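You operate a simulated robot arm through the tools that you are given. There is no shell and no other tool.

You are at the controls of a simulated robot arm. One attempt, no reset.

## Task
Stamp the R 40 insole and put it back on its block.
Fine: stamp in slide mode; the print must come out clean; leave the work plate out. Where these are worked on the way, their far stop is far enough and under half their travel is too little: work plate.
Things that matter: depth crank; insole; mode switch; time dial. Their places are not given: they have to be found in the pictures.

Only the result counts: the job must be done as asked and must still hold three seconds after the hand-in. Knocking over, shifting, dropping, spilling or breaking anything else fails it.

## Robot
A 6-joint arm with a two-finger parallel gripper, fixed in place. Base frame: the origin is at the foot of the arm, x ahead of it, y to its left, z up. Lengths are in mm, angles in rad, forces in N, time in s.
With the tool pointing down near the work surface it reaches from about 280 to 680 mm from the base axis. Its first joint turns from -2.897 to 2.897 rad. Payload 4.1 kg.
The tool frame sits at the grasp point between the pads (the TCP): z along the fingers, y along the line on which they close. The tips reach 23 mm beyond it. The gripper opens to 94 mm. The fingers are 38 mm wide and 10 mm thick; the gripper's body (54 by 96 mm) begins 39 mm behind the TCP.
Orientation is that of the tool frame in the base frame, as [roll, pitch, yaw] about the fixed x, y, z axes, in that order (R = Rz(yaw) Ry(pitch) Rx(roll)). With the fingers straight down and closing along the base's y, the tool's x points along the base's -x, its y along +y and its z along -z.

## Interface
- The arm moves only by the tool apply_moves. Its argument "motion" is a list of rows, each a list of 7 numbers: the shift along the base's x, y, z in units of 200 mm (1.0 is 200 mm), then the turn, a rotation vector about the base's x, y, z in units of 45 degrees (1.0 is 45 degrees), then the gripper command, from -1 (fully open) to 1 (shut), values between in proportion. In form: [[x, y, z, ax, ay, az, hand], ...]. A call has 1 to 20 rows; each row is the pose to reach, as a shift and turn from the pose commanded when the call began. A call with a number of a shift or a turn outside -1 to 1 is refused whole. Each row takes 0.2 s and may step no farther than 50 mm and 0.15 rad from the row before; otherwise, or with a gripper value out of range, the whole call is refused. Where a pose cannot be reached the arm comes as near as it can. A force on the tool above 70 N (or 10 N above the force at the start of the call, whichever is more), or a blocked arm, ends the call early, and 0.2 s more pass. Each finger travels about 45 mm/s and halts on what it meets, pressing with about 42 N; the grip force reading is that of the motor and also rises with nothing between the fingers. The clock runs only during rows and for 0.2 s after the last one: add rows that repeat a pose to give the fingers time. The reply holds the time, the measured pose of the TCP, the force on the tool along the base axes, the opening and the grip force, in the units named above and with some noise, with the torque about the TCP (base axes, N m) and any sound that the robot's microphone picked up.
- Cameras (640 x 400 px; columns grow to the right, rows downward): "scene" is fixed at [399.2, -650.1, 1550.7]; the picture's right is [1.00, -0.00, 0.00], its down [-0.00, -0.52, -0.85] and it looks along [0.00, 0.85, -0.52] (base axes); focal length 333 px, centre (320, 200). "wrist" rides on the gripper at [86, 16, -74] in the tool frame; the picture's right is [-0.18, 0.98, 0.00], its down [-0.58, -0.11, -0.81] and it looks along [-0.79, -0.15, 0.59] (tool axes); focal length 243 px, centre (320, 200).
- capture(camera): a new picture of that camera. The clock stands still meanwhile.
- move_column(by): slides the trunk up (or, below 0, down) by that many mm; the arm rides with it, the base frame stays. It gives what a move gives, with no picture.
- probe_pixels(camera, pixels): for up to 12 pixels [column, row] of the newest picture of that camera ("zoom" is the newest enlarged one), the place [x, y, z] in the base frame of the surface seen there, good to about 2 mm. The clock stands still meanwhile.
- zoom(camera, box): a new picture of the part [left, top, right, bottom] of that camera's present view, enlarged. The clock stands still meanwhile.
- sign_off(): hands the job in; it is judged then, once.

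Unless the task says otherwise, let go and move clear before handing in.

The tools are called after ">>>" as name(argument=value, ...) on one line, values as JSON. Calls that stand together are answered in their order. apply_moves: Moves the arm, as the interface text tells. Its arguments: {"type":"object","properties":{"motion":{"type":"array","items":{"type":"array","items":{"type":"number"}}}},"required":["motion"]} The other tools are called the same way: move_column (by) slides the trunk up or down; capture (camera) takes a picture; probe_pixels (camera, pixels) gives the place of the surface under pixels of a picture; zoom (camera, box) takes an enlarged picture of a part of a camera's view; sign_off () hands the job in.

At the start:

```text
time: 0.0
position: [196.3, 308.1, 1256.1]
tool_rot: [3.141, 0.001, -3.14]
wrist_force: [0.3, -0.6, 0.0]
ft_torque: [-0.02, -0.04, 0.01]
gripper_width: 94.1
grip_force: 0.1
trunk travel left (down, up): [-525.0, 65.0]
```

scene: 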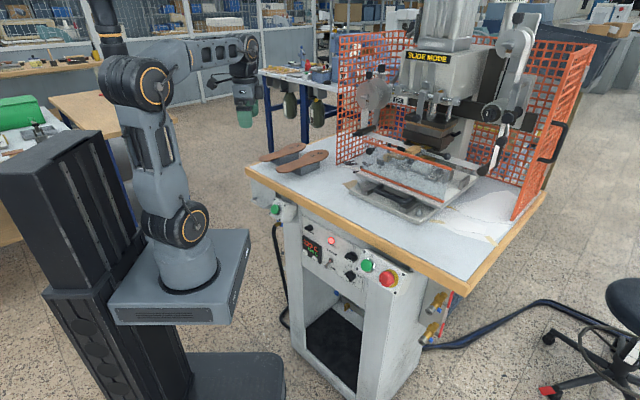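
wrist: 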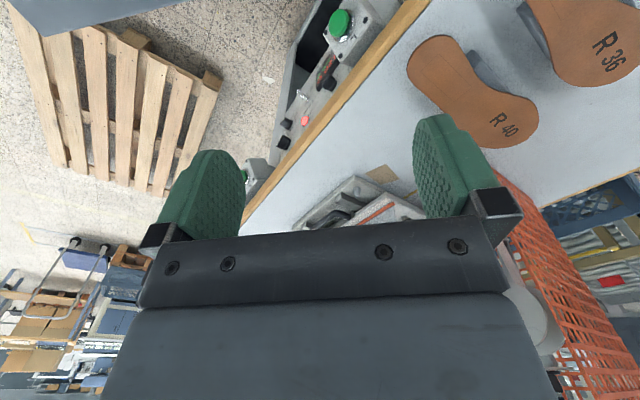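

The scene shows a stamping press with its work plate near (400,190), two insoles near (300,155) and a control panel near (340,260). I'll enlarge each part before moving.

>>> zoom(camera="scene", box=[330, 20, 490, 120])

>>> zoom(camera="scene", box=[290, 220, 418, 300])

>>> zoom(camera="scene", box=[330, 120, 490, 220])

>>> zoom(camera="scene", box=[240, 130, 368, 210])

>>> zoom(camera="scene", box=[440, 20, 600, 120])

```text
4.00 times, centred on (410, 70) of scene
```

zoom: 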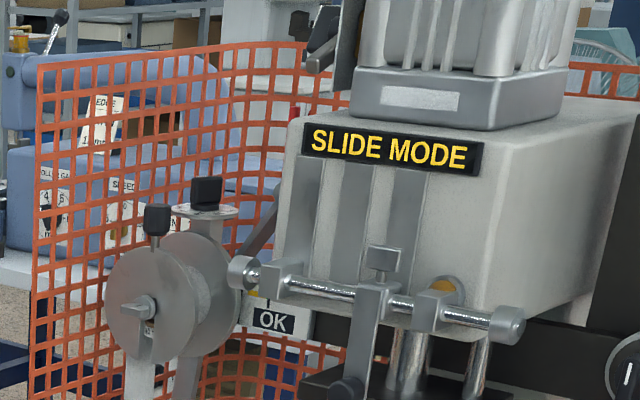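

```text
5.00 times, centred on (354, 260) of scene
```

zoom: 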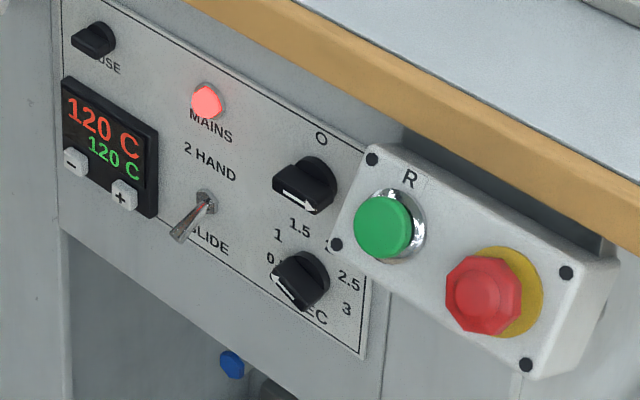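

```text
4.00 times, centred on (410, 170) of scene
```

zoom: 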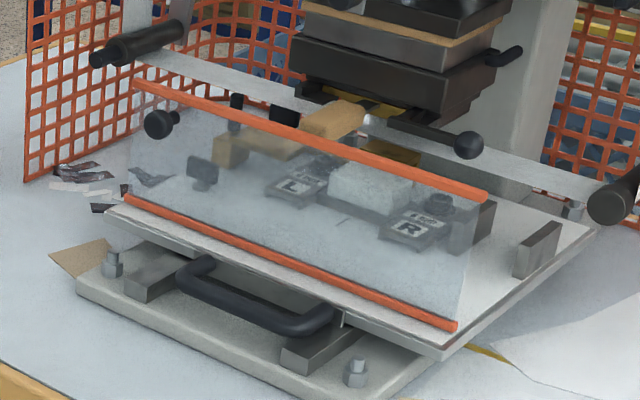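

```text
5.00 times, centred on (304, 170) of scene
```

zoom: 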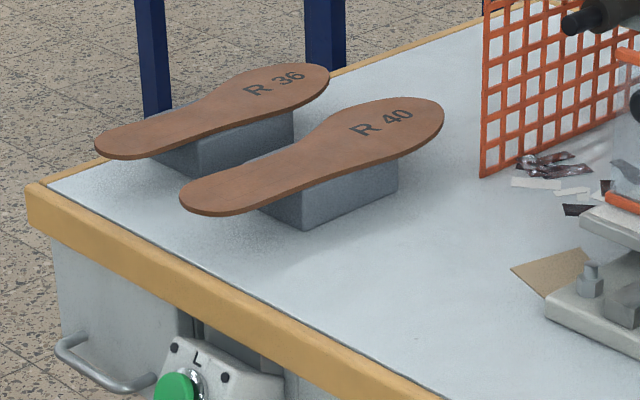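

```text
4.00 times, centred on (520, 70) of scene
```

zoom: 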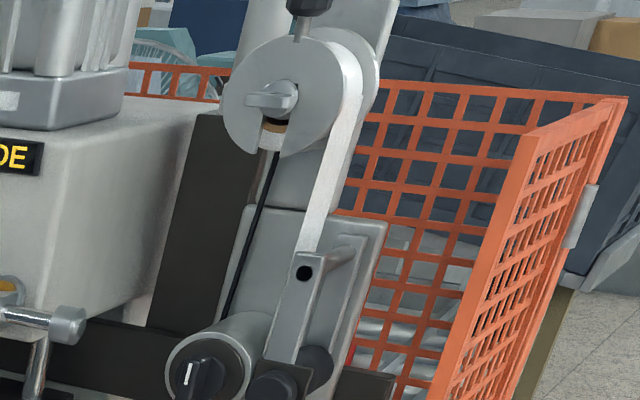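

The toggle seems to lie toward SLIDE and the time dial sits low. An "OK" gauge is near (397,100). I'll enlarge these further and look for instruction labels.

>>> zoom(camera="scene", box=[340, 235, 380, 260])

>>> zoom(camera="scene", box=[335, 250, 383, 280])

>>> zoom(camera="scene", box=[380, 80, 428, 110])

>>> zoom(camera="scene", box=[470, 60, 550, 110])

>>> zoom(camera="scene", box=[380, 100, 460, 150])

>>> zoom(camera="scene", box=[384, 140, 464, 190])

>>> zoom(camera="scene", box=[350, 70, 414, 110])

>>> zoom(camera="scene", box=[480, 0, 560, 50])

```text
16.00 times, centred on (360, 248) of scene
```

zoom: 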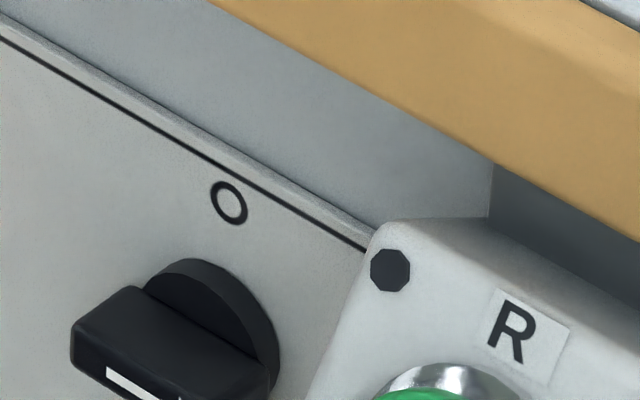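

```text
13.33 times, centred on (359, 265) of scene
```

zoom: 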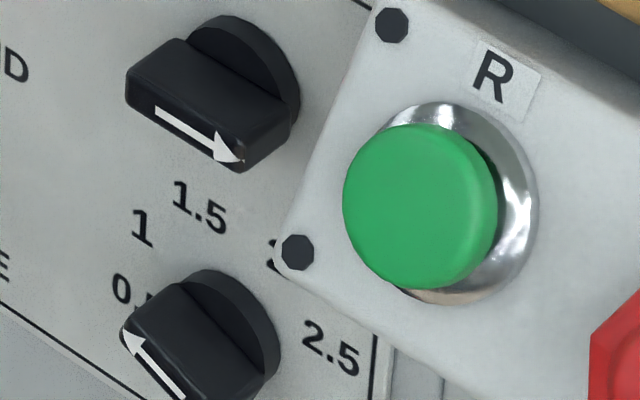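

```text
13.33 times, centred on (404, 95) of scene
```

zoom: 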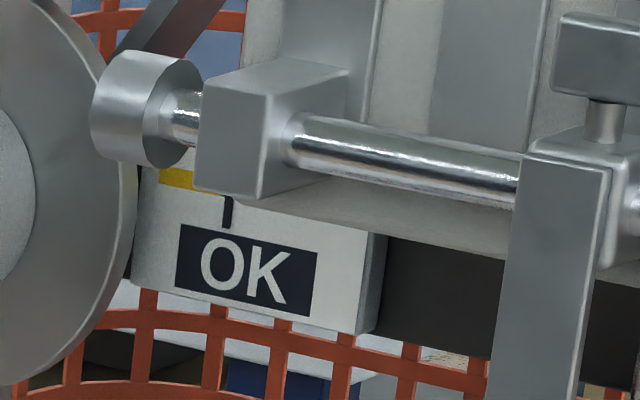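

```text
8.00 times, centred on (510, 85) of scene
```

zoom: 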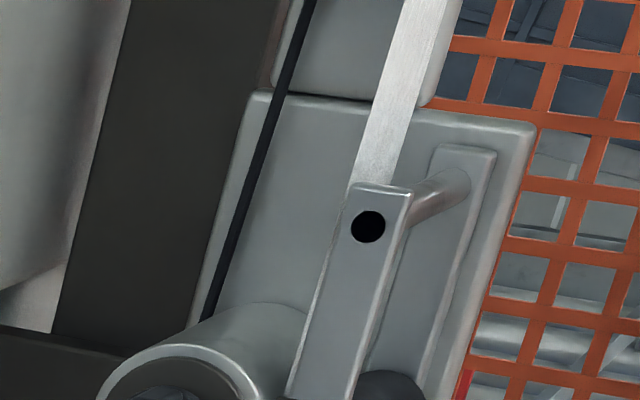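

```text
8.00 times, centred on (420, 125) of scene
```

zoom: 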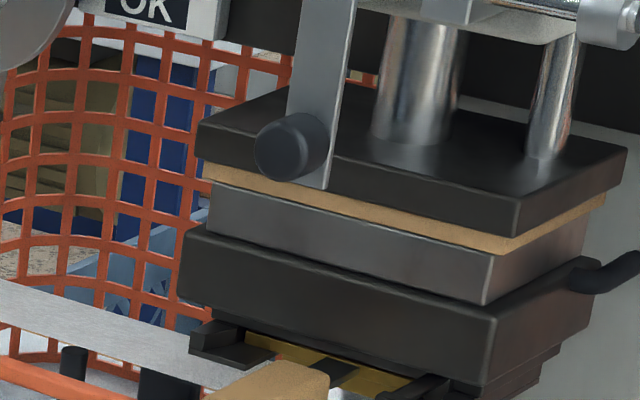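

```text
8.00 times, centred on (424, 165) of scene
```

zoom: 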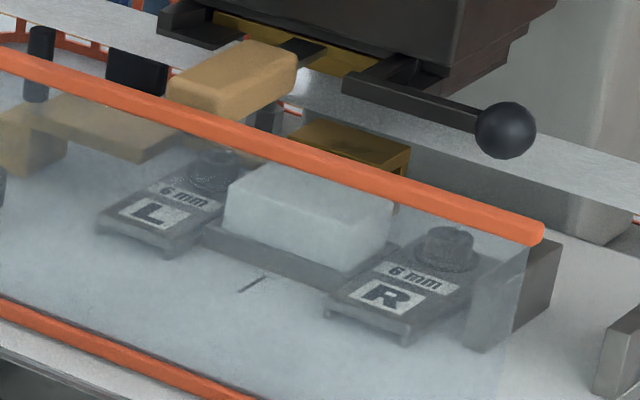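

```text
10.00 times, centred on (382, 90) of scene
```

zoom: 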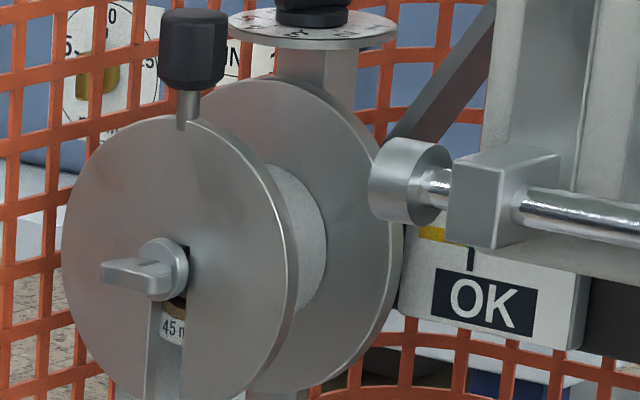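

```text
8.00 times, centred on (520, 25) of scene
```

zoom: 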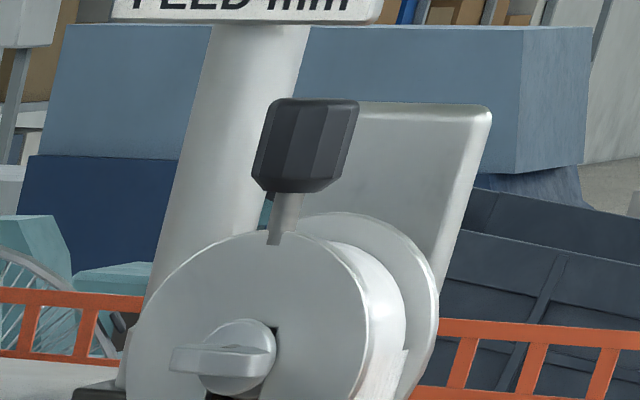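

I need positions now, so I'll probe the insoles, plate, handle, panel and crank candidates.

>>> probe_pixels(camera="scene", pixels=[[265, 158], [300, 147], [279, 169], [325, 155], [302, 160], [301, 174], [375, 170], [392, 198], [443, 208], [357, 190], [475, 175], [380, 193]])

>>> probe_pixels(camera="scene", pixels=[[332, 260], [353, 275], [351, 257], [366, 265], [388, 277], [275, 208], [310, 235], [368, 74], [384, 68], [397, 100], [440, 60], [423, 86]])

>>> zoom(camera="wrist", box=[400, 0, 640, 150])

>>> zoom(camera="wrist", box=[240, 0, 400, 100])

>>> zoom(camera="scene", box=[480, 0, 544, 40])

>>> zoom(camera="scene", box=[340, 60, 404, 100])

```text
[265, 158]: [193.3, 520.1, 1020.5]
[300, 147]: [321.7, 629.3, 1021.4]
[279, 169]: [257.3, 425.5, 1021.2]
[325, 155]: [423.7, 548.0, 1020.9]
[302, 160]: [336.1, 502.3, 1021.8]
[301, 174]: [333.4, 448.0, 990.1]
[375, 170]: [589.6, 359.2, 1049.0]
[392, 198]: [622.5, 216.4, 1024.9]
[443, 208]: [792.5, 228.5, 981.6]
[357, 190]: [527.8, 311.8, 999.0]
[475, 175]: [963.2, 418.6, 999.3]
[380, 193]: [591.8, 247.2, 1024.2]
```

```text
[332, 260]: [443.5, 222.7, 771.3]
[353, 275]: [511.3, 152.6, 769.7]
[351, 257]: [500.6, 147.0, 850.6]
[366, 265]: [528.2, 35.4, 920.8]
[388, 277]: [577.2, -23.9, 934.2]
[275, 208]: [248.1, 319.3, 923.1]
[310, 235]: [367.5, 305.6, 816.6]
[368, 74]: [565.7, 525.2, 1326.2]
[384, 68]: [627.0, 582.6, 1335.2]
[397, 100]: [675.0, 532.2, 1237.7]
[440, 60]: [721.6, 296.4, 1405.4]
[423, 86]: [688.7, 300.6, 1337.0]
```

```text
2.67 times, centred on (520, 75) of wrist
```

zoom: 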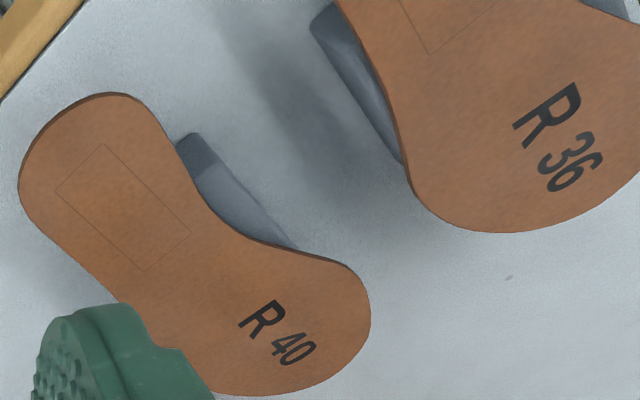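

```text
4.00 times, centred on (320, 50) of wrist
```

zoom: 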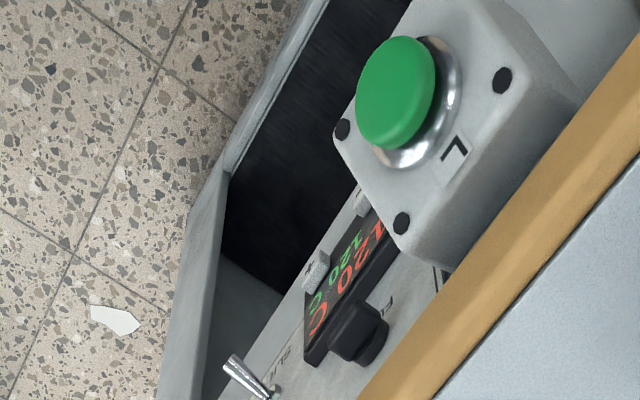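

```text
10.00 times, centred on (512, 20) of scene
```

zoom: 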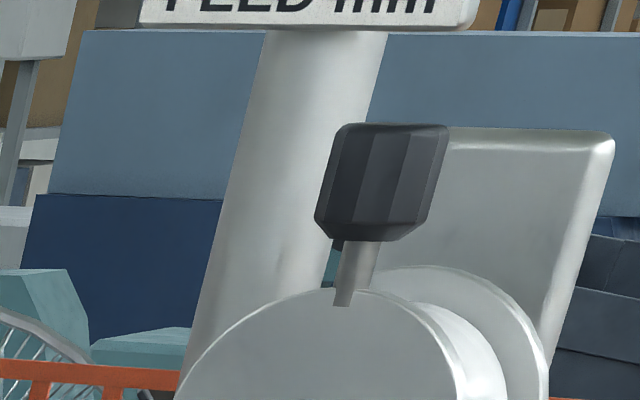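

```text
10.00 times, centred on (372, 80) of scene
```

zoom: 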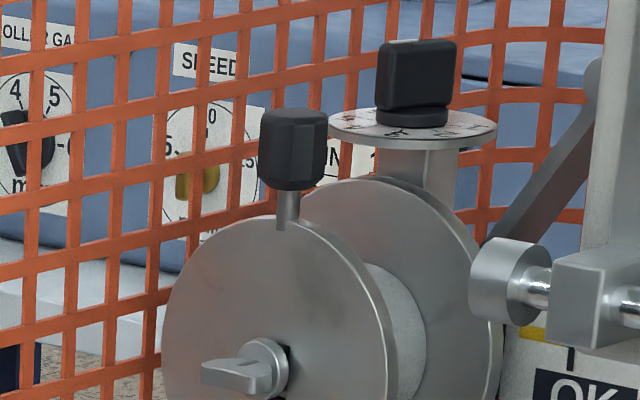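

I need to find the depth crank. I'll enlarge the head's top, its right side and the table surroundings.

>>> zoom(camera="scene", box=[400, 0, 560, 100])

>>> zoom(camera="scene", box=[460, 80, 588, 160])

>>> zoom(camera="scene", box=[410, 60, 458, 90])

>>> zoom(camera="scene", box=[400, 260, 496, 350])

>>> zoom(camera="scene", box=[340, 120, 420, 200])

>>> zoom(camera="scene", box=[472, 90, 536, 130])

>>> zoom(camera="scene", box=[256, 190, 336, 240])

```text
4.00 times, centred on (480, 50) of scene
```

zoom: 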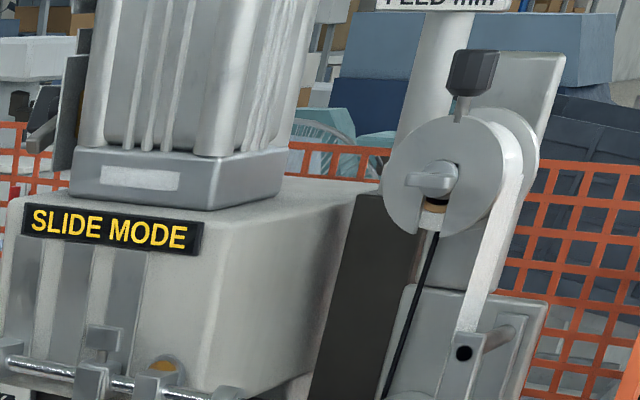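

```text
5.00 times, centred on (524, 120) of scene
```

zoom: 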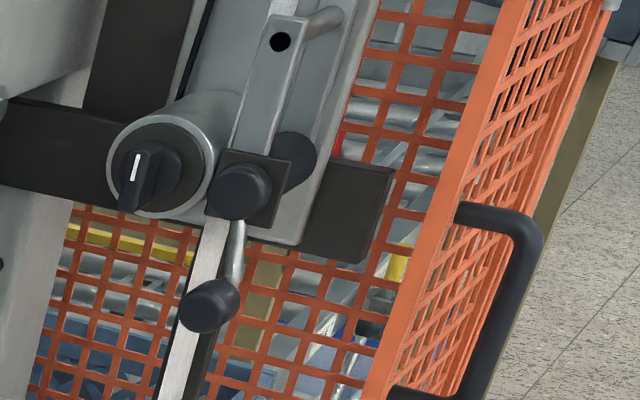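

```text
13.33 times, centred on (434, 75) of scene
```

zoom: 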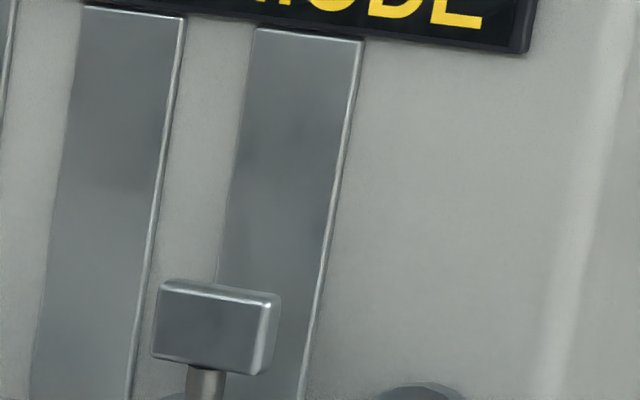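

```text
4.44 times, centred on (448, 305) of scene
```

zoom: 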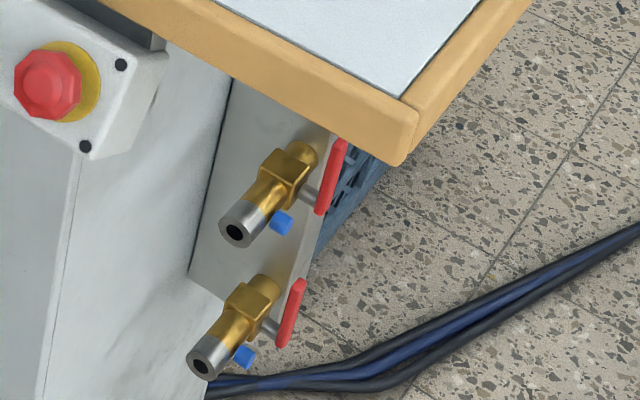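

```text
5.00 times, centred on (380, 160) of scene
```

zoom: 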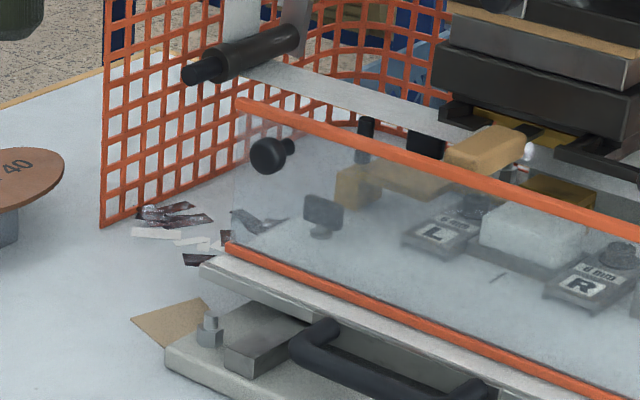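

```text
10.00 times, centred on (504, 110) of scene
```

zoom: 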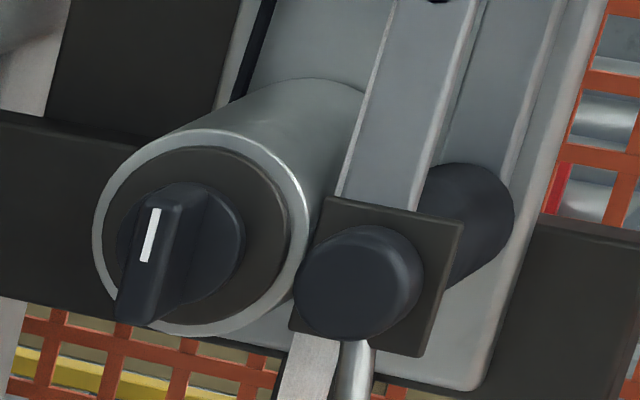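

```text
8.00 times, centred on (296, 215) of scene
```

zoom: 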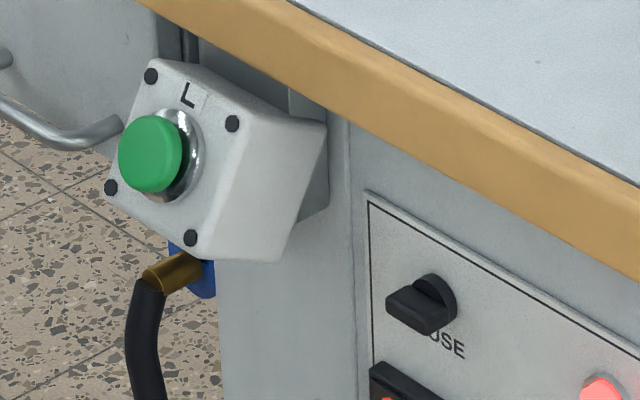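

The depth crank is not obvious from the scene camera. I'll swing the wrist camera toward the press to get a closer look at the head and gauges.

>>> apply_moves(motion=[[0.04, -0.05, 0.04, 0, 0, 0.1667, -1], [0.08, -0.1, 0.08, 0, 0, 0.3333, -1], [0.12, -0.15, 0.12, 0, 0, 0.5, -1], [0.16, -0.2, 0.16, 0, 0, 0.6667, -1], [0.2, -0.25, 0.2, 0, 0, 0.8333, -1], [0.25, -0.3, 0.25, 0, 0, 1.0, -1]])

>>> capture(camera="wrist")

>>> capture(camera="scene")

```text
time: 1.4
position: [245.7, 246.7, 1307.1]
tool_rot: [3.141, 0.0, -2.353]
wrist_force: [1.1, 0.3, -0.3]
ft_torque: [0.05, -0.01, 0.0]
gripper_width: 94.2
grip_force: 0.0
trunk travel left (down, up): [-525.0, 65.0]
```

```text
taken
```

wrist: 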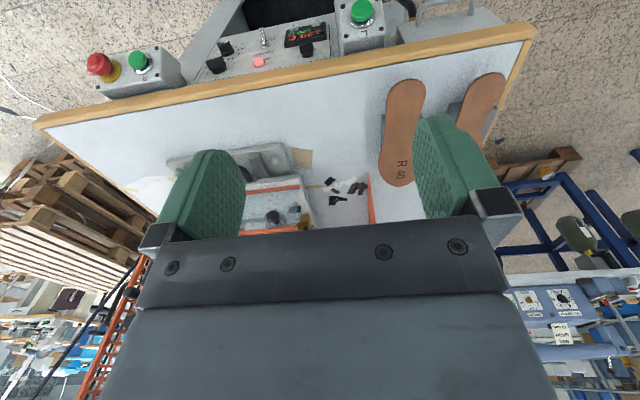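

```text
taken
```

scene: 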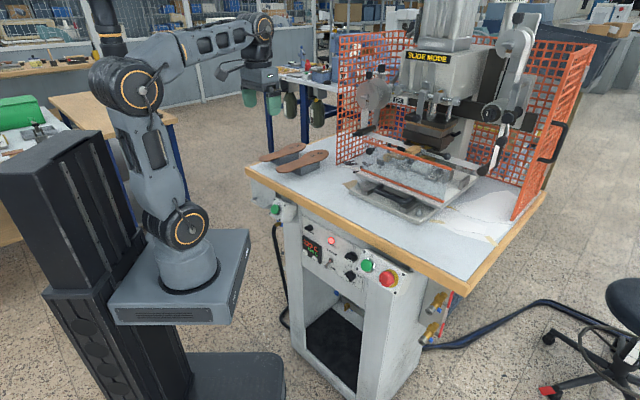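

The gripper blocks the upper part of the world view. I'll tilt the tool up about 45° so the free half of the picture covers the press head.

>>> apply_moves(motion=[[0, 0, 0, 0.093, -0.138, 0, -1], [0, 0, 0, 0.187, -0.277, 0, -1], [0, 0, 0, 0.28, -0.415, 0, -1], [0, 0, 0, 0.373, -0.553, 0, -1], [0, 0, 0, 0.467, -0.69, 0, -1], [0, 0, 0, 0.56, -0.83, 0, -1]])

>>> capture(camera="wrist")

```text
time: 2.8
position: [245.3, 246.8, 1306.9]
tool_rot: [-2.95, 0.772, -2.277]
wrist_force: [-0.4, -1.8, 0.1]
ft_torque: [0.02, -0.01, 0.01]
gripper_width: 94.0
grip_force: 0.1
trunk travel left (down, up): [-525.0, 65.0]
```

```text
taken
```

wrist: 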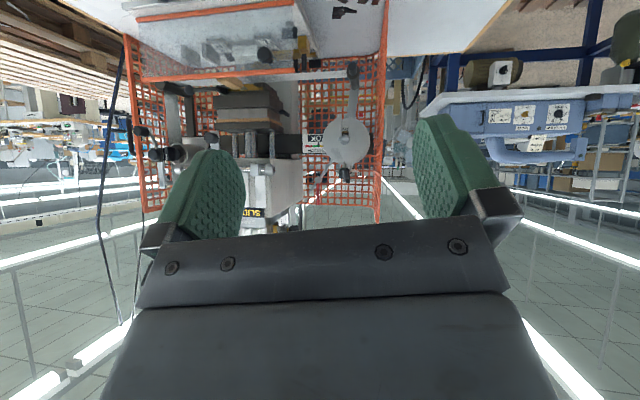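

The press is now visible upside-down in the wrist view, with the "OK" gauge near (315,142) and reels near (345,140). I'll enlarge these.

>>> zoom(camera="wrist", box=[270, 80, 382, 220])

>>> zoom(camera="wrist", box=[295, 120, 343, 160])

>>> zoom(camera="wrist", box=[130, 75, 306, 235])

>>> zoom(camera="wrist", box=[110, 0, 350, 100])

>>> zoom(camera="wrist", box=[410, 80, 590, 170])

```text
2.86 times, centred on (326, 150) of wrist
```

zoom: 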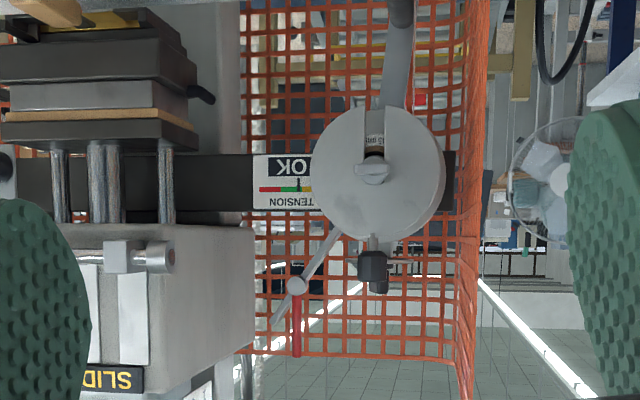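

```text
10.00 times, centred on (319, 140) of wrist
```

zoom: 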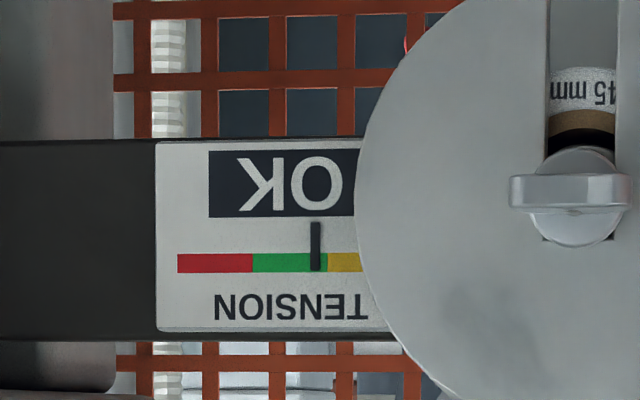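

```text
2.50 times, centred on (218, 155) of wrist
```

zoom: 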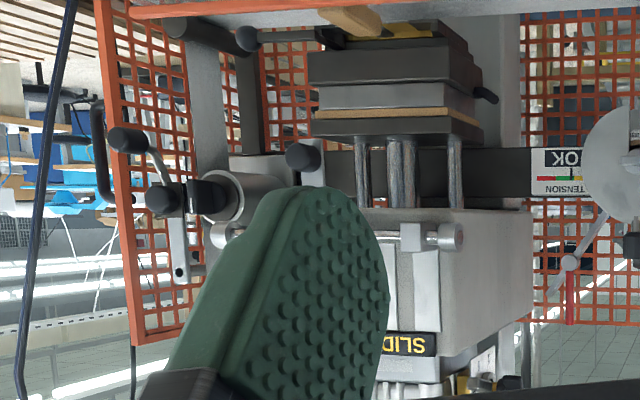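

```text
2.67 times, centred on (230, 50) of wrist
```

zoom: 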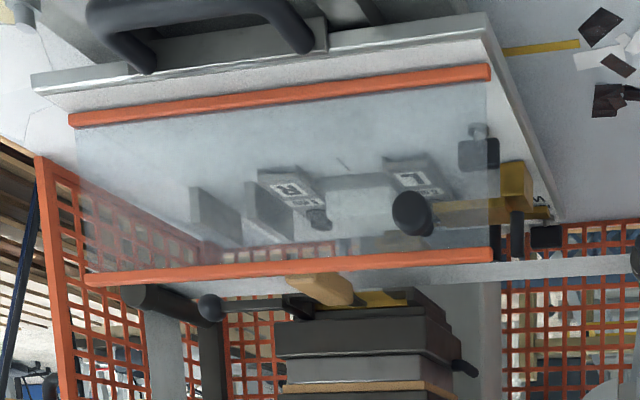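

```text
3.56 times, centred on (500, 125) of wrist
```

zoom: 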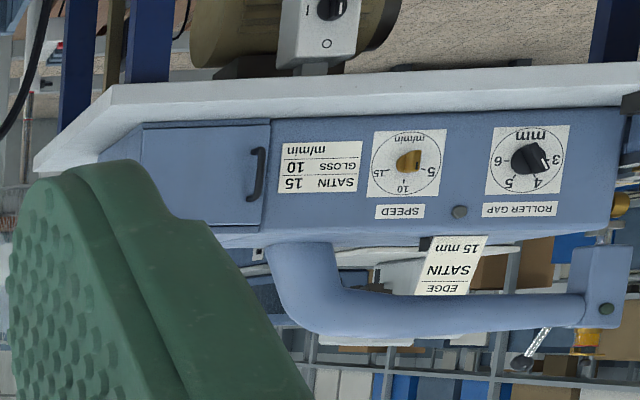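

The gauge by the left reel is foil TENSION (OK), and the blue unit in the background is another machine. Next I'll look down onto the plate from above, since there is a black knob and a scale at its left end.

>>> apply_moves(motion=[[0.1, -0.03, 0.06, -0.07, 0.104, 0, -1], [0.2, -0.06, 0.12, -0.14, 0.208, 0, -1], [0.3, -0.09, 0.18, -0.21, 0.311, 0, -1], [0.4, -0.12, 0.24, -0.28, 0.415, 0, -1], [0.5, -0.15, 0.3, -0.35, 0.519, 0, -1], [0.6, -0.18, 0.36, -0.42, 0.623, 0, -1], [0.7, -0.21, 0.42, -0.49, 0.726, 0, -1], [0.8, -0.23, 0.48, -0.56, 0.83, 0, -1]])

>>> capture(camera="wrist")

>>> zoom(camera="wrist", box=[160, 0, 400, 150])

```text
time: 4.6
position: [402.1, 197.6, 1391.4]
tool_rot: [-3.141, 0.001, -2.353]
wrist_force: [-0.3, -0.1, -0.1]
ft_torque: [0.03, -0.02, 0.02]
gripper_width: 94.2
grip_force: 0.1
out of reach, approached as far as the arm can: row 8
trunk travel left (down, up): [-525.0, 65.0]
```

```text
taken
```

wrist: 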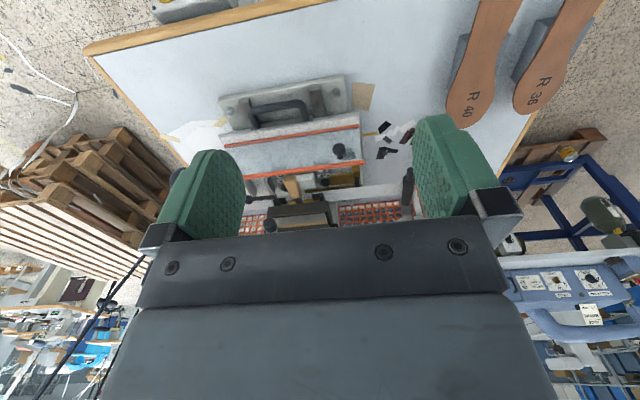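

```text
2.67 times, centred on (280, 75) of wrist
```

zoom: 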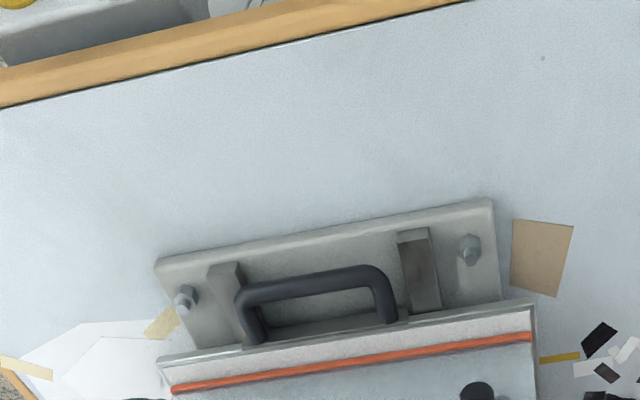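

The plate lies near (300,150) in the wrist view. I'll enlarge that part.

>>> zoom(camera="wrist", box=[210, 95, 394, 210])

>>> zoom(camera="wrist", box=[300, 130, 380, 190])

>>> zoom(camera="wrist", box=[230, 160, 350, 235])

```text
3.48 times, centred on (302, 152) of wrist
```

zoom: 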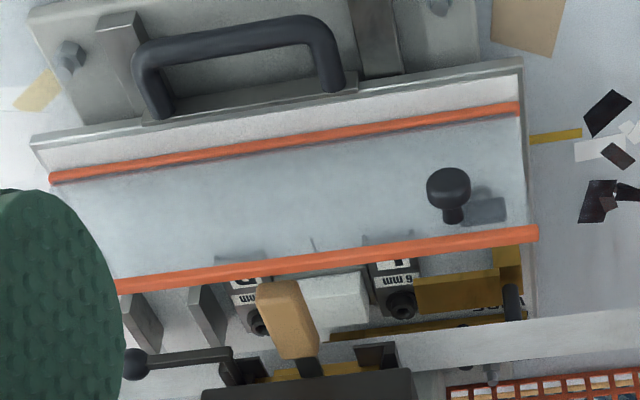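

```text
6.67 times, centred on (340, 160) of wrist
```

zoom: 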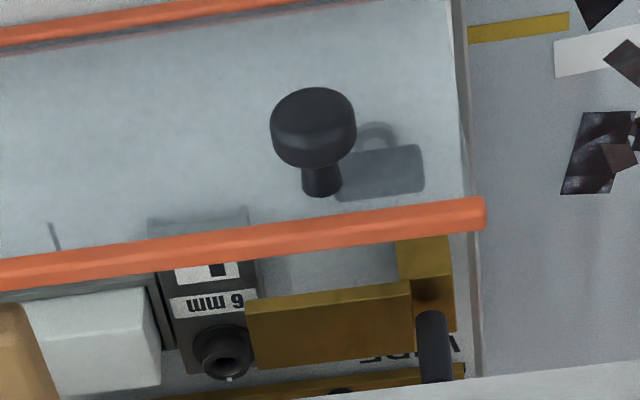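

```text
5.33 times, centred on (290, 198) of wrist
```

zoom: 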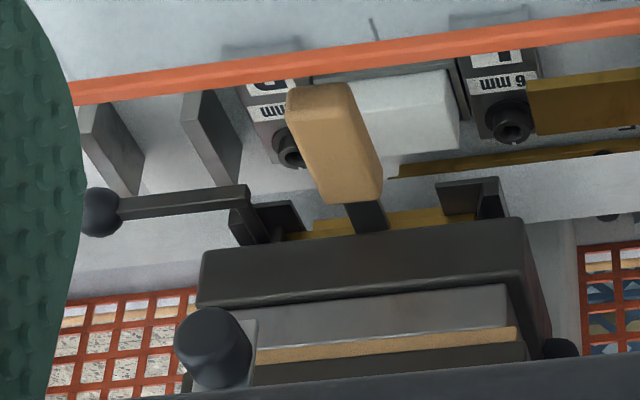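

I need the plate geometry, so I'll probe the plate, shield, handle, anvil, fixtures and head in the wrist view.

>>> probe_pixels(camera="wrist", pixels=[[223, 143], [361, 130], [222, 137], [360, 113], [254, 124], [308, 119], [282, 100], [340, 150], [365, 163], [246, 178], [336, 183], [300, 185]])

>>> probe_pixels(camera="scene", pixels=[[407, 152], [402, 165], [422, 170], [440, 175], [394, 176], [433, 183], [361, 141], [475, 170], [361, 171], [471, 201], [415, 117], [376, 157]])

>>> probe_pixels(camera="scene", pixels=[[384, 141], [488, 145], [404, 128], [475, 108], [340, 160], [350, 40], [250, 170], [465, 283], [545, 200], [515, 215], [490, 112], [452, 153]])

```text
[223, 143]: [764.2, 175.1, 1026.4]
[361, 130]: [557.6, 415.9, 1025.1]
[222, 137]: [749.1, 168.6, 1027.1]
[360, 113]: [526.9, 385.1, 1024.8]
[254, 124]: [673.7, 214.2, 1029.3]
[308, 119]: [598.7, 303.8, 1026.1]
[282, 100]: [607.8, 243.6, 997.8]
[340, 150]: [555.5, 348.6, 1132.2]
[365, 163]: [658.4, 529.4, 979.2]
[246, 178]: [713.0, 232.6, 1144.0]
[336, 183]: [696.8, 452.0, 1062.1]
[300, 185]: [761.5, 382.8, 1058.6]
```

```text
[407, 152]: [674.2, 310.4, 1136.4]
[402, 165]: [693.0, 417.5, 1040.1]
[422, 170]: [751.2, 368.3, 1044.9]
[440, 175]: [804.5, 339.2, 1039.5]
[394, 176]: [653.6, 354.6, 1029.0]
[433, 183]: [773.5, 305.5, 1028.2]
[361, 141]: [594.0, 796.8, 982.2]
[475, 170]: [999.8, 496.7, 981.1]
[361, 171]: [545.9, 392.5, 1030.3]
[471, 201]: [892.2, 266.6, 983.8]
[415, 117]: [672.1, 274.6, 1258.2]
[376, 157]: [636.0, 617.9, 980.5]
```

```text
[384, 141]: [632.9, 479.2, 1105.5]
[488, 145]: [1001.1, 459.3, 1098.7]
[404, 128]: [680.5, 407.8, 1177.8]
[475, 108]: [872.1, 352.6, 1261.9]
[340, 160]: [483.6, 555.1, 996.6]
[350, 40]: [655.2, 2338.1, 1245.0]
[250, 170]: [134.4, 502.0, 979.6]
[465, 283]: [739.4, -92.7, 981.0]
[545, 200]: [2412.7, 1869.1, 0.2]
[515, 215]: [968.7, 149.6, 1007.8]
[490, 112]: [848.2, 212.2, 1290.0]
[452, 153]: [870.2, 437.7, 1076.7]
```

The machine's axes lie about 45° to the base. I'll check the arm's own shoulder height to understand my reach.

>>> capture(camera="scene")

>>> probe_pixels(camera="scene", pixels=[[180, 315], [185, 265], [185, 225], [125, 85], [240, 240], [110, 300]])

```text
taken
```

scene: 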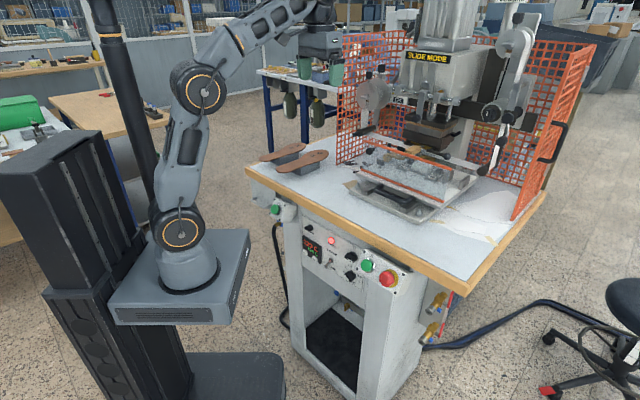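

```text
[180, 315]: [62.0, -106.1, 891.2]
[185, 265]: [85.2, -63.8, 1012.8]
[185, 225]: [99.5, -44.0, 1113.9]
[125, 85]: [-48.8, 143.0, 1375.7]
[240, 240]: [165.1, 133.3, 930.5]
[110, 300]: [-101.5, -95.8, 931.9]
```

The shoulder is near z≈1115, so a horizontal tool reaches the press best. I'll turn the tool so that the camera ends up above the gripper: yaw back in steps, then tilt up.

>>> apply_moves(motion=[[-0.02, 0, -0.04, 0, 0, -0.1667, -1], [-0.04, 0, -0.08, 0, 0, -0.3333, -1], [-0.06, 0, -0.12, 0, 0, -0.5, -1], [-0.08, 0, -0.16, 0, 0, -0.6667, -1], [-0.1, 0, -0.2, 0, 0, -0.8333, -1], [-0.12, 0, -0.25, 0, 0, -1.0, -1]])

>>> apply_moves(motion=[[0, 0, 0, 0, 0, -0.1667, -1], [0, 0, 0, 0, 0, -0.3333, -1], [0, 0, 0, 0, 0, -0.5, -1], [0, 0, 0, 0, 0, -0.6667, -1], [0, 0, 0, 0, 0, -0.8333, -1], [0, 0, 0, 0, 0, -1.0, -1]])

>>> apply_moves(motion=[[0, 0, 0, 0, 0, -0.1667, -1], [0, 0, 0, 0, 0, -0.3333, -1], [0, 0, 0, 0, 0, -0.5, -1], [0, 0, 0, 0, 0, -0.6667, -1], [0, 0, 0, 0, 0, -0.8333, -1], [0, 0, 0, 0, 0, -1.0, -1]])

>>> apply_moves(motion=[[0, 0, 0, 0, 0, -0.1667, -1], [0, 0, 0, 0, 0, -0.3333, -1], [0, 0, 0, 0, 0, -0.5, -1], [0, 0, 0, 0, 0, -0.6667, -1], [0, 0, 0, 0, 0, -0.8333, -1], [0, 0, 0, 0, 0, -1.0, -1]])

>>> capture(camera="wrist")

```text
time: 6.0
position: [377.7, 198.2, 1340.3]
tool_rot: [3.14, 0.0, 3.14]
wrist_force: [-0.2, 0.0, -0.1]
ft_torque: [0.02, -0.01, -0.01]
gripper_width: 94.1
grip_force: 0.0
trunk travel left (down, up): [-525.0, 65.0]
```

```text
time: 7.4
position: [377.8, 199.7, 1339.9]
tool_rot: [3.14, -0.002, 2.356]
wrist_force: [-0.9, -0.2, -0.4]
ft_torque: [-0.04, 0.03, -0.01]
gripper_width: 93.7
grip_force: 0.1
trunk travel left (down, up): [-525.0, 65.0]
```

```text
time: 8.8
position: [378.3, 198.8, 1340.6]
tool_rot: [3.141, 0.0, 1.568]
wrist_force: [-0.4, 0.3, 0.9]
ft_torque: [0.02, 0.01, -0.01]
gripper_width: 94.1
grip_force: 0.1
trunk travel left (down, up): [-525.0, 65.0]
```

```text
time: 10.2
position: [376.5, 198.4, 1341.8]
tool_rot: [3.141, 0.001, 0.784]
wrist_force: [0.3, -0.7, -0.1]
ft_torque: [0.03, 0.03, -0.03]
gripper_width: 93.8
grip_force: 0.1
trunk travel left (down, up): [-525.0, 65.0]
```

```text
taken
```

wrist: 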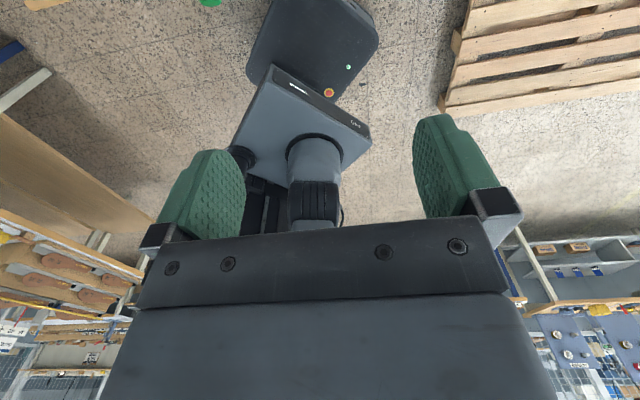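

The yaw worked. Now I'll tilt the tool up 90° toward the press in two steps.

>>> apply_moves(motion=[[0, 0, 0, 0.118, -0.118, 0, -1], [0, 0, 0, 0.236, -0.236, 0, -1], [0, 0, 0, 0.354, -0.354, 0, -1], [0, 0, 0, 0.471, -0.471, 0, -1], [0, 0, 0, 0.589, -0.589, 0, -1], [0, 0, 0, 0.707, -0.707, 0, -1]])

>>> apply_moves(motion=[[0, 0, 0, 0.118, -0.118, 0, -1], [0, 0, 0, 0.236, -0.236, 0, -1], [0, 0, 0, 0.354, -0.354, 0, -1], [0, 0, 0, 0.471, -0.471, 0, -1], [0, 0, 0, 0.589, -0.589, 0, -1], [0, 0, 0, 0.707, -0.707, 0, -1]])

>>> capture(camera="wrist")

>>> capture(camera="scene")

```text
time: 11.6
position: [377.2, 198.7, 1340.1]
tool_rot: [3.141, -0.787, 0.785]
wrist_force: [0.1, -0.1, -0.4]
ft_torque: [0.0, 0.0, 0.01]
gripper_width: 93.9
grip_force: 0.0
trunk travel left (down, up): [-525.0, 65.0]
```

```text
time: 13.0
position: [378.1, 198.1, 1339.8]
tool_rot: [2.38, -1.567, 1.549]
wrist_force: [-0.8, 0.6, -0.4]
ft_torque: [0.0, 0.0, -0.01]
gripper_width: 94.2
grip_force: 0.0
trunk travel left (down, up): [-525.0, 65.0]
```

```text
taken
```

wrist: 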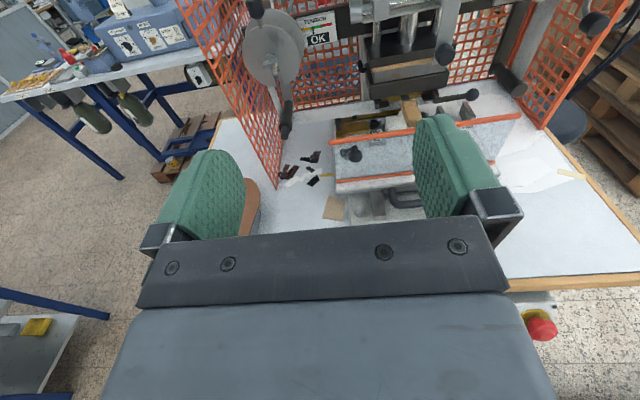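

```text
taken
```

scene: 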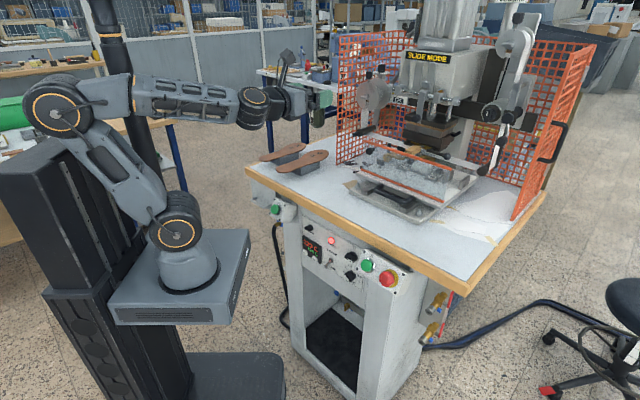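

This view is upright and useful, with the plate at (410,150) and the head at (410,50). I'll enlarge it.

>>> zoom(camera="wrist", box=[320, 80, 528, 210])

>>> zoom(camera="wrist", box=[240, 0, 640, 150])

>>> zoom(camera="wrist", box=[320, 90, 440, 165])

```text
3.08 times, centred on (424, 145) of wrist
```

zoom: 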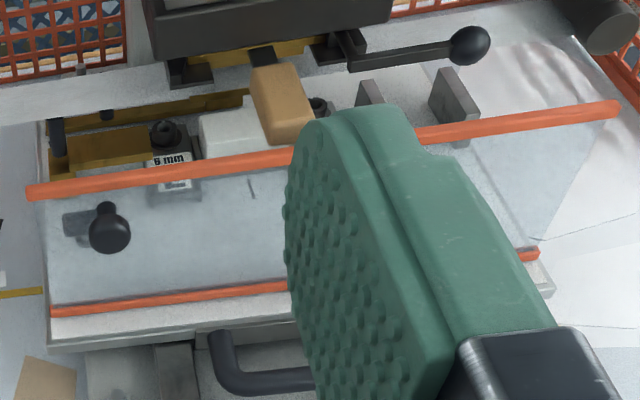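

```text
1.60 times, centred on (440, 75) of wrist
```

zoom: 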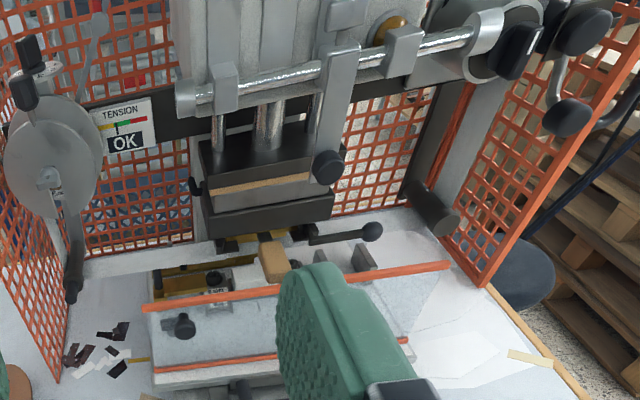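

```text
5.33 times, centred on (380, 128) of wrist
```

zoom: 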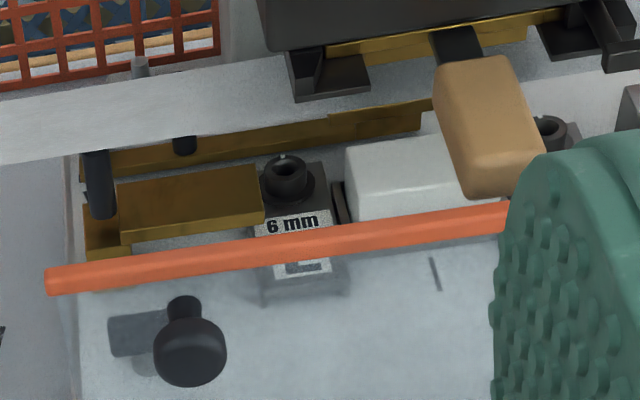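

I'll move closer and a bit right so I can look down behind the shield at the fixtures.

>>> apply_moves(motion=[[0.16, 0.05, -0.08, 0, 0, 0, -1], [0.32, 0.1, -0.16, 0, 0, 0, -1], [0.48, 0.16, -0.24, 0, 0, 0, -1], [0.64, 0.21, -0.32, 0, 0, 0, -1], [0.8, 0.27, -0.4, 0, 0, 0, -1], [0.97, 0.32, -0.5, 0, 0, 0, -1]])

>>> capture(camera="wrist")

>>> zoom(camera="wrist", box=[180, 0, 480, 200])

```text
time: 14.4
position: [571.6, 261.9, 1239.2]
tool_rot: [2.28, -1.569, 1.647]
wrist_force: [-0.6, 0.3, -0.3]
ft_torque: [-0.02, 0.01, 0.0]
gripper_width: 94.1
grip_force: 0.1
trunk travel left (down, up): [-525.0, 65.0]
```

```text
taken
```

wrist: 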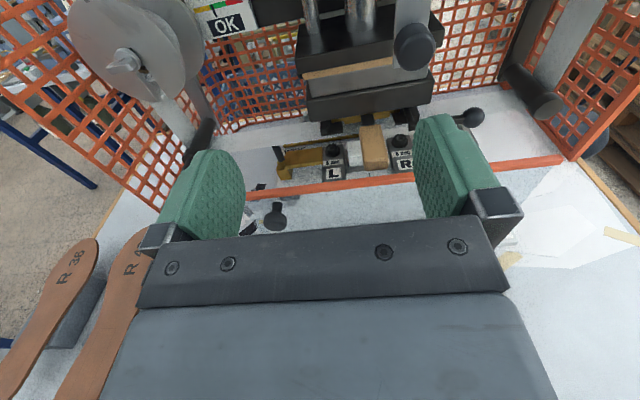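

```text
2.00 times, centred on (330, 100) of wrist
```

zoom: 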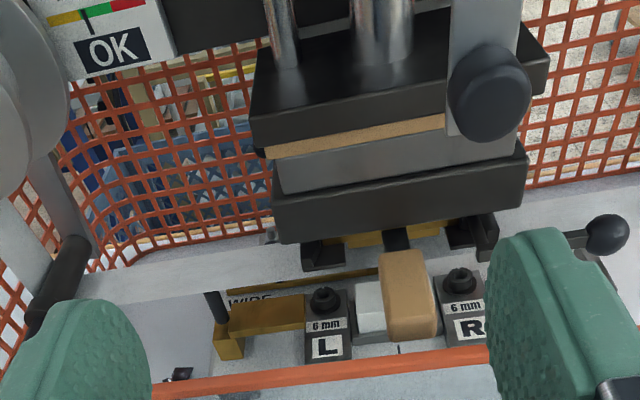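

I can see the L/R fixtures and a "WIDE" label. I'll enlarge that area further.

>>> zoom(camera="wrist", box=[260, 110, 420, 210])

>>> zoom(camera="wrist", box=[340, 0, 460, 75])

>>> zoom(camera="wrist", box=[60, 0, 260, 150])

>>> probe_pixels(camera="wrist", pixels=[[334, 172], [403, 164], [333, 160], [401, 152], [373, 148], [350, 175], [353, 150], [283, 175], [310, 155], [306, 120], [430, 100], [415, 45]])

```text
4.00 times, centred on (340, 160) of wrist
```

zoom: 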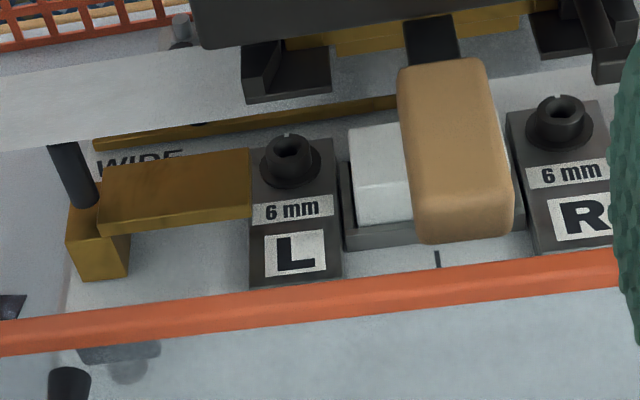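

```text
5.33 times, centred on (400, 38) of wrist
```

zoom: 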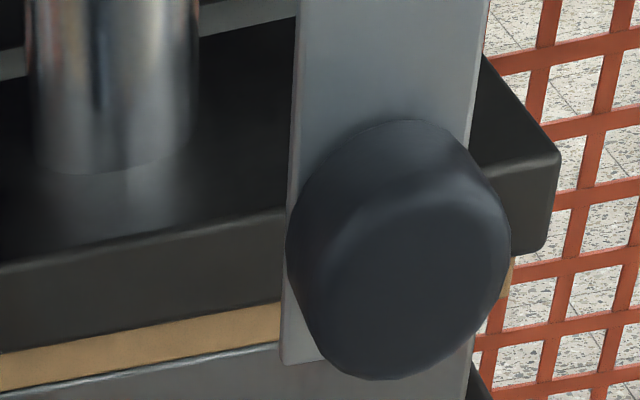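

```text
2.67 times, centred on (160, 75) of wrist
```

zoom: 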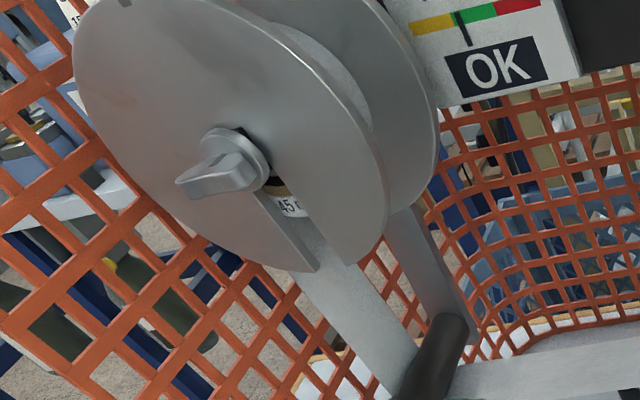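

```text
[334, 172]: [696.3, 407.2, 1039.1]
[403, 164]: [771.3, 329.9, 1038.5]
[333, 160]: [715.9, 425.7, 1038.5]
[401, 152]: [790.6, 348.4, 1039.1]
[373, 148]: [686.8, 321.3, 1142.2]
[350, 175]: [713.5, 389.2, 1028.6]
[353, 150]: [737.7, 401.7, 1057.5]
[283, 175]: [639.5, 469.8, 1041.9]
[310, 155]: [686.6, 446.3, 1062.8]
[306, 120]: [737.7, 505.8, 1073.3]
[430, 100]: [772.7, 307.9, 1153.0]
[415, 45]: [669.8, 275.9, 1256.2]
```

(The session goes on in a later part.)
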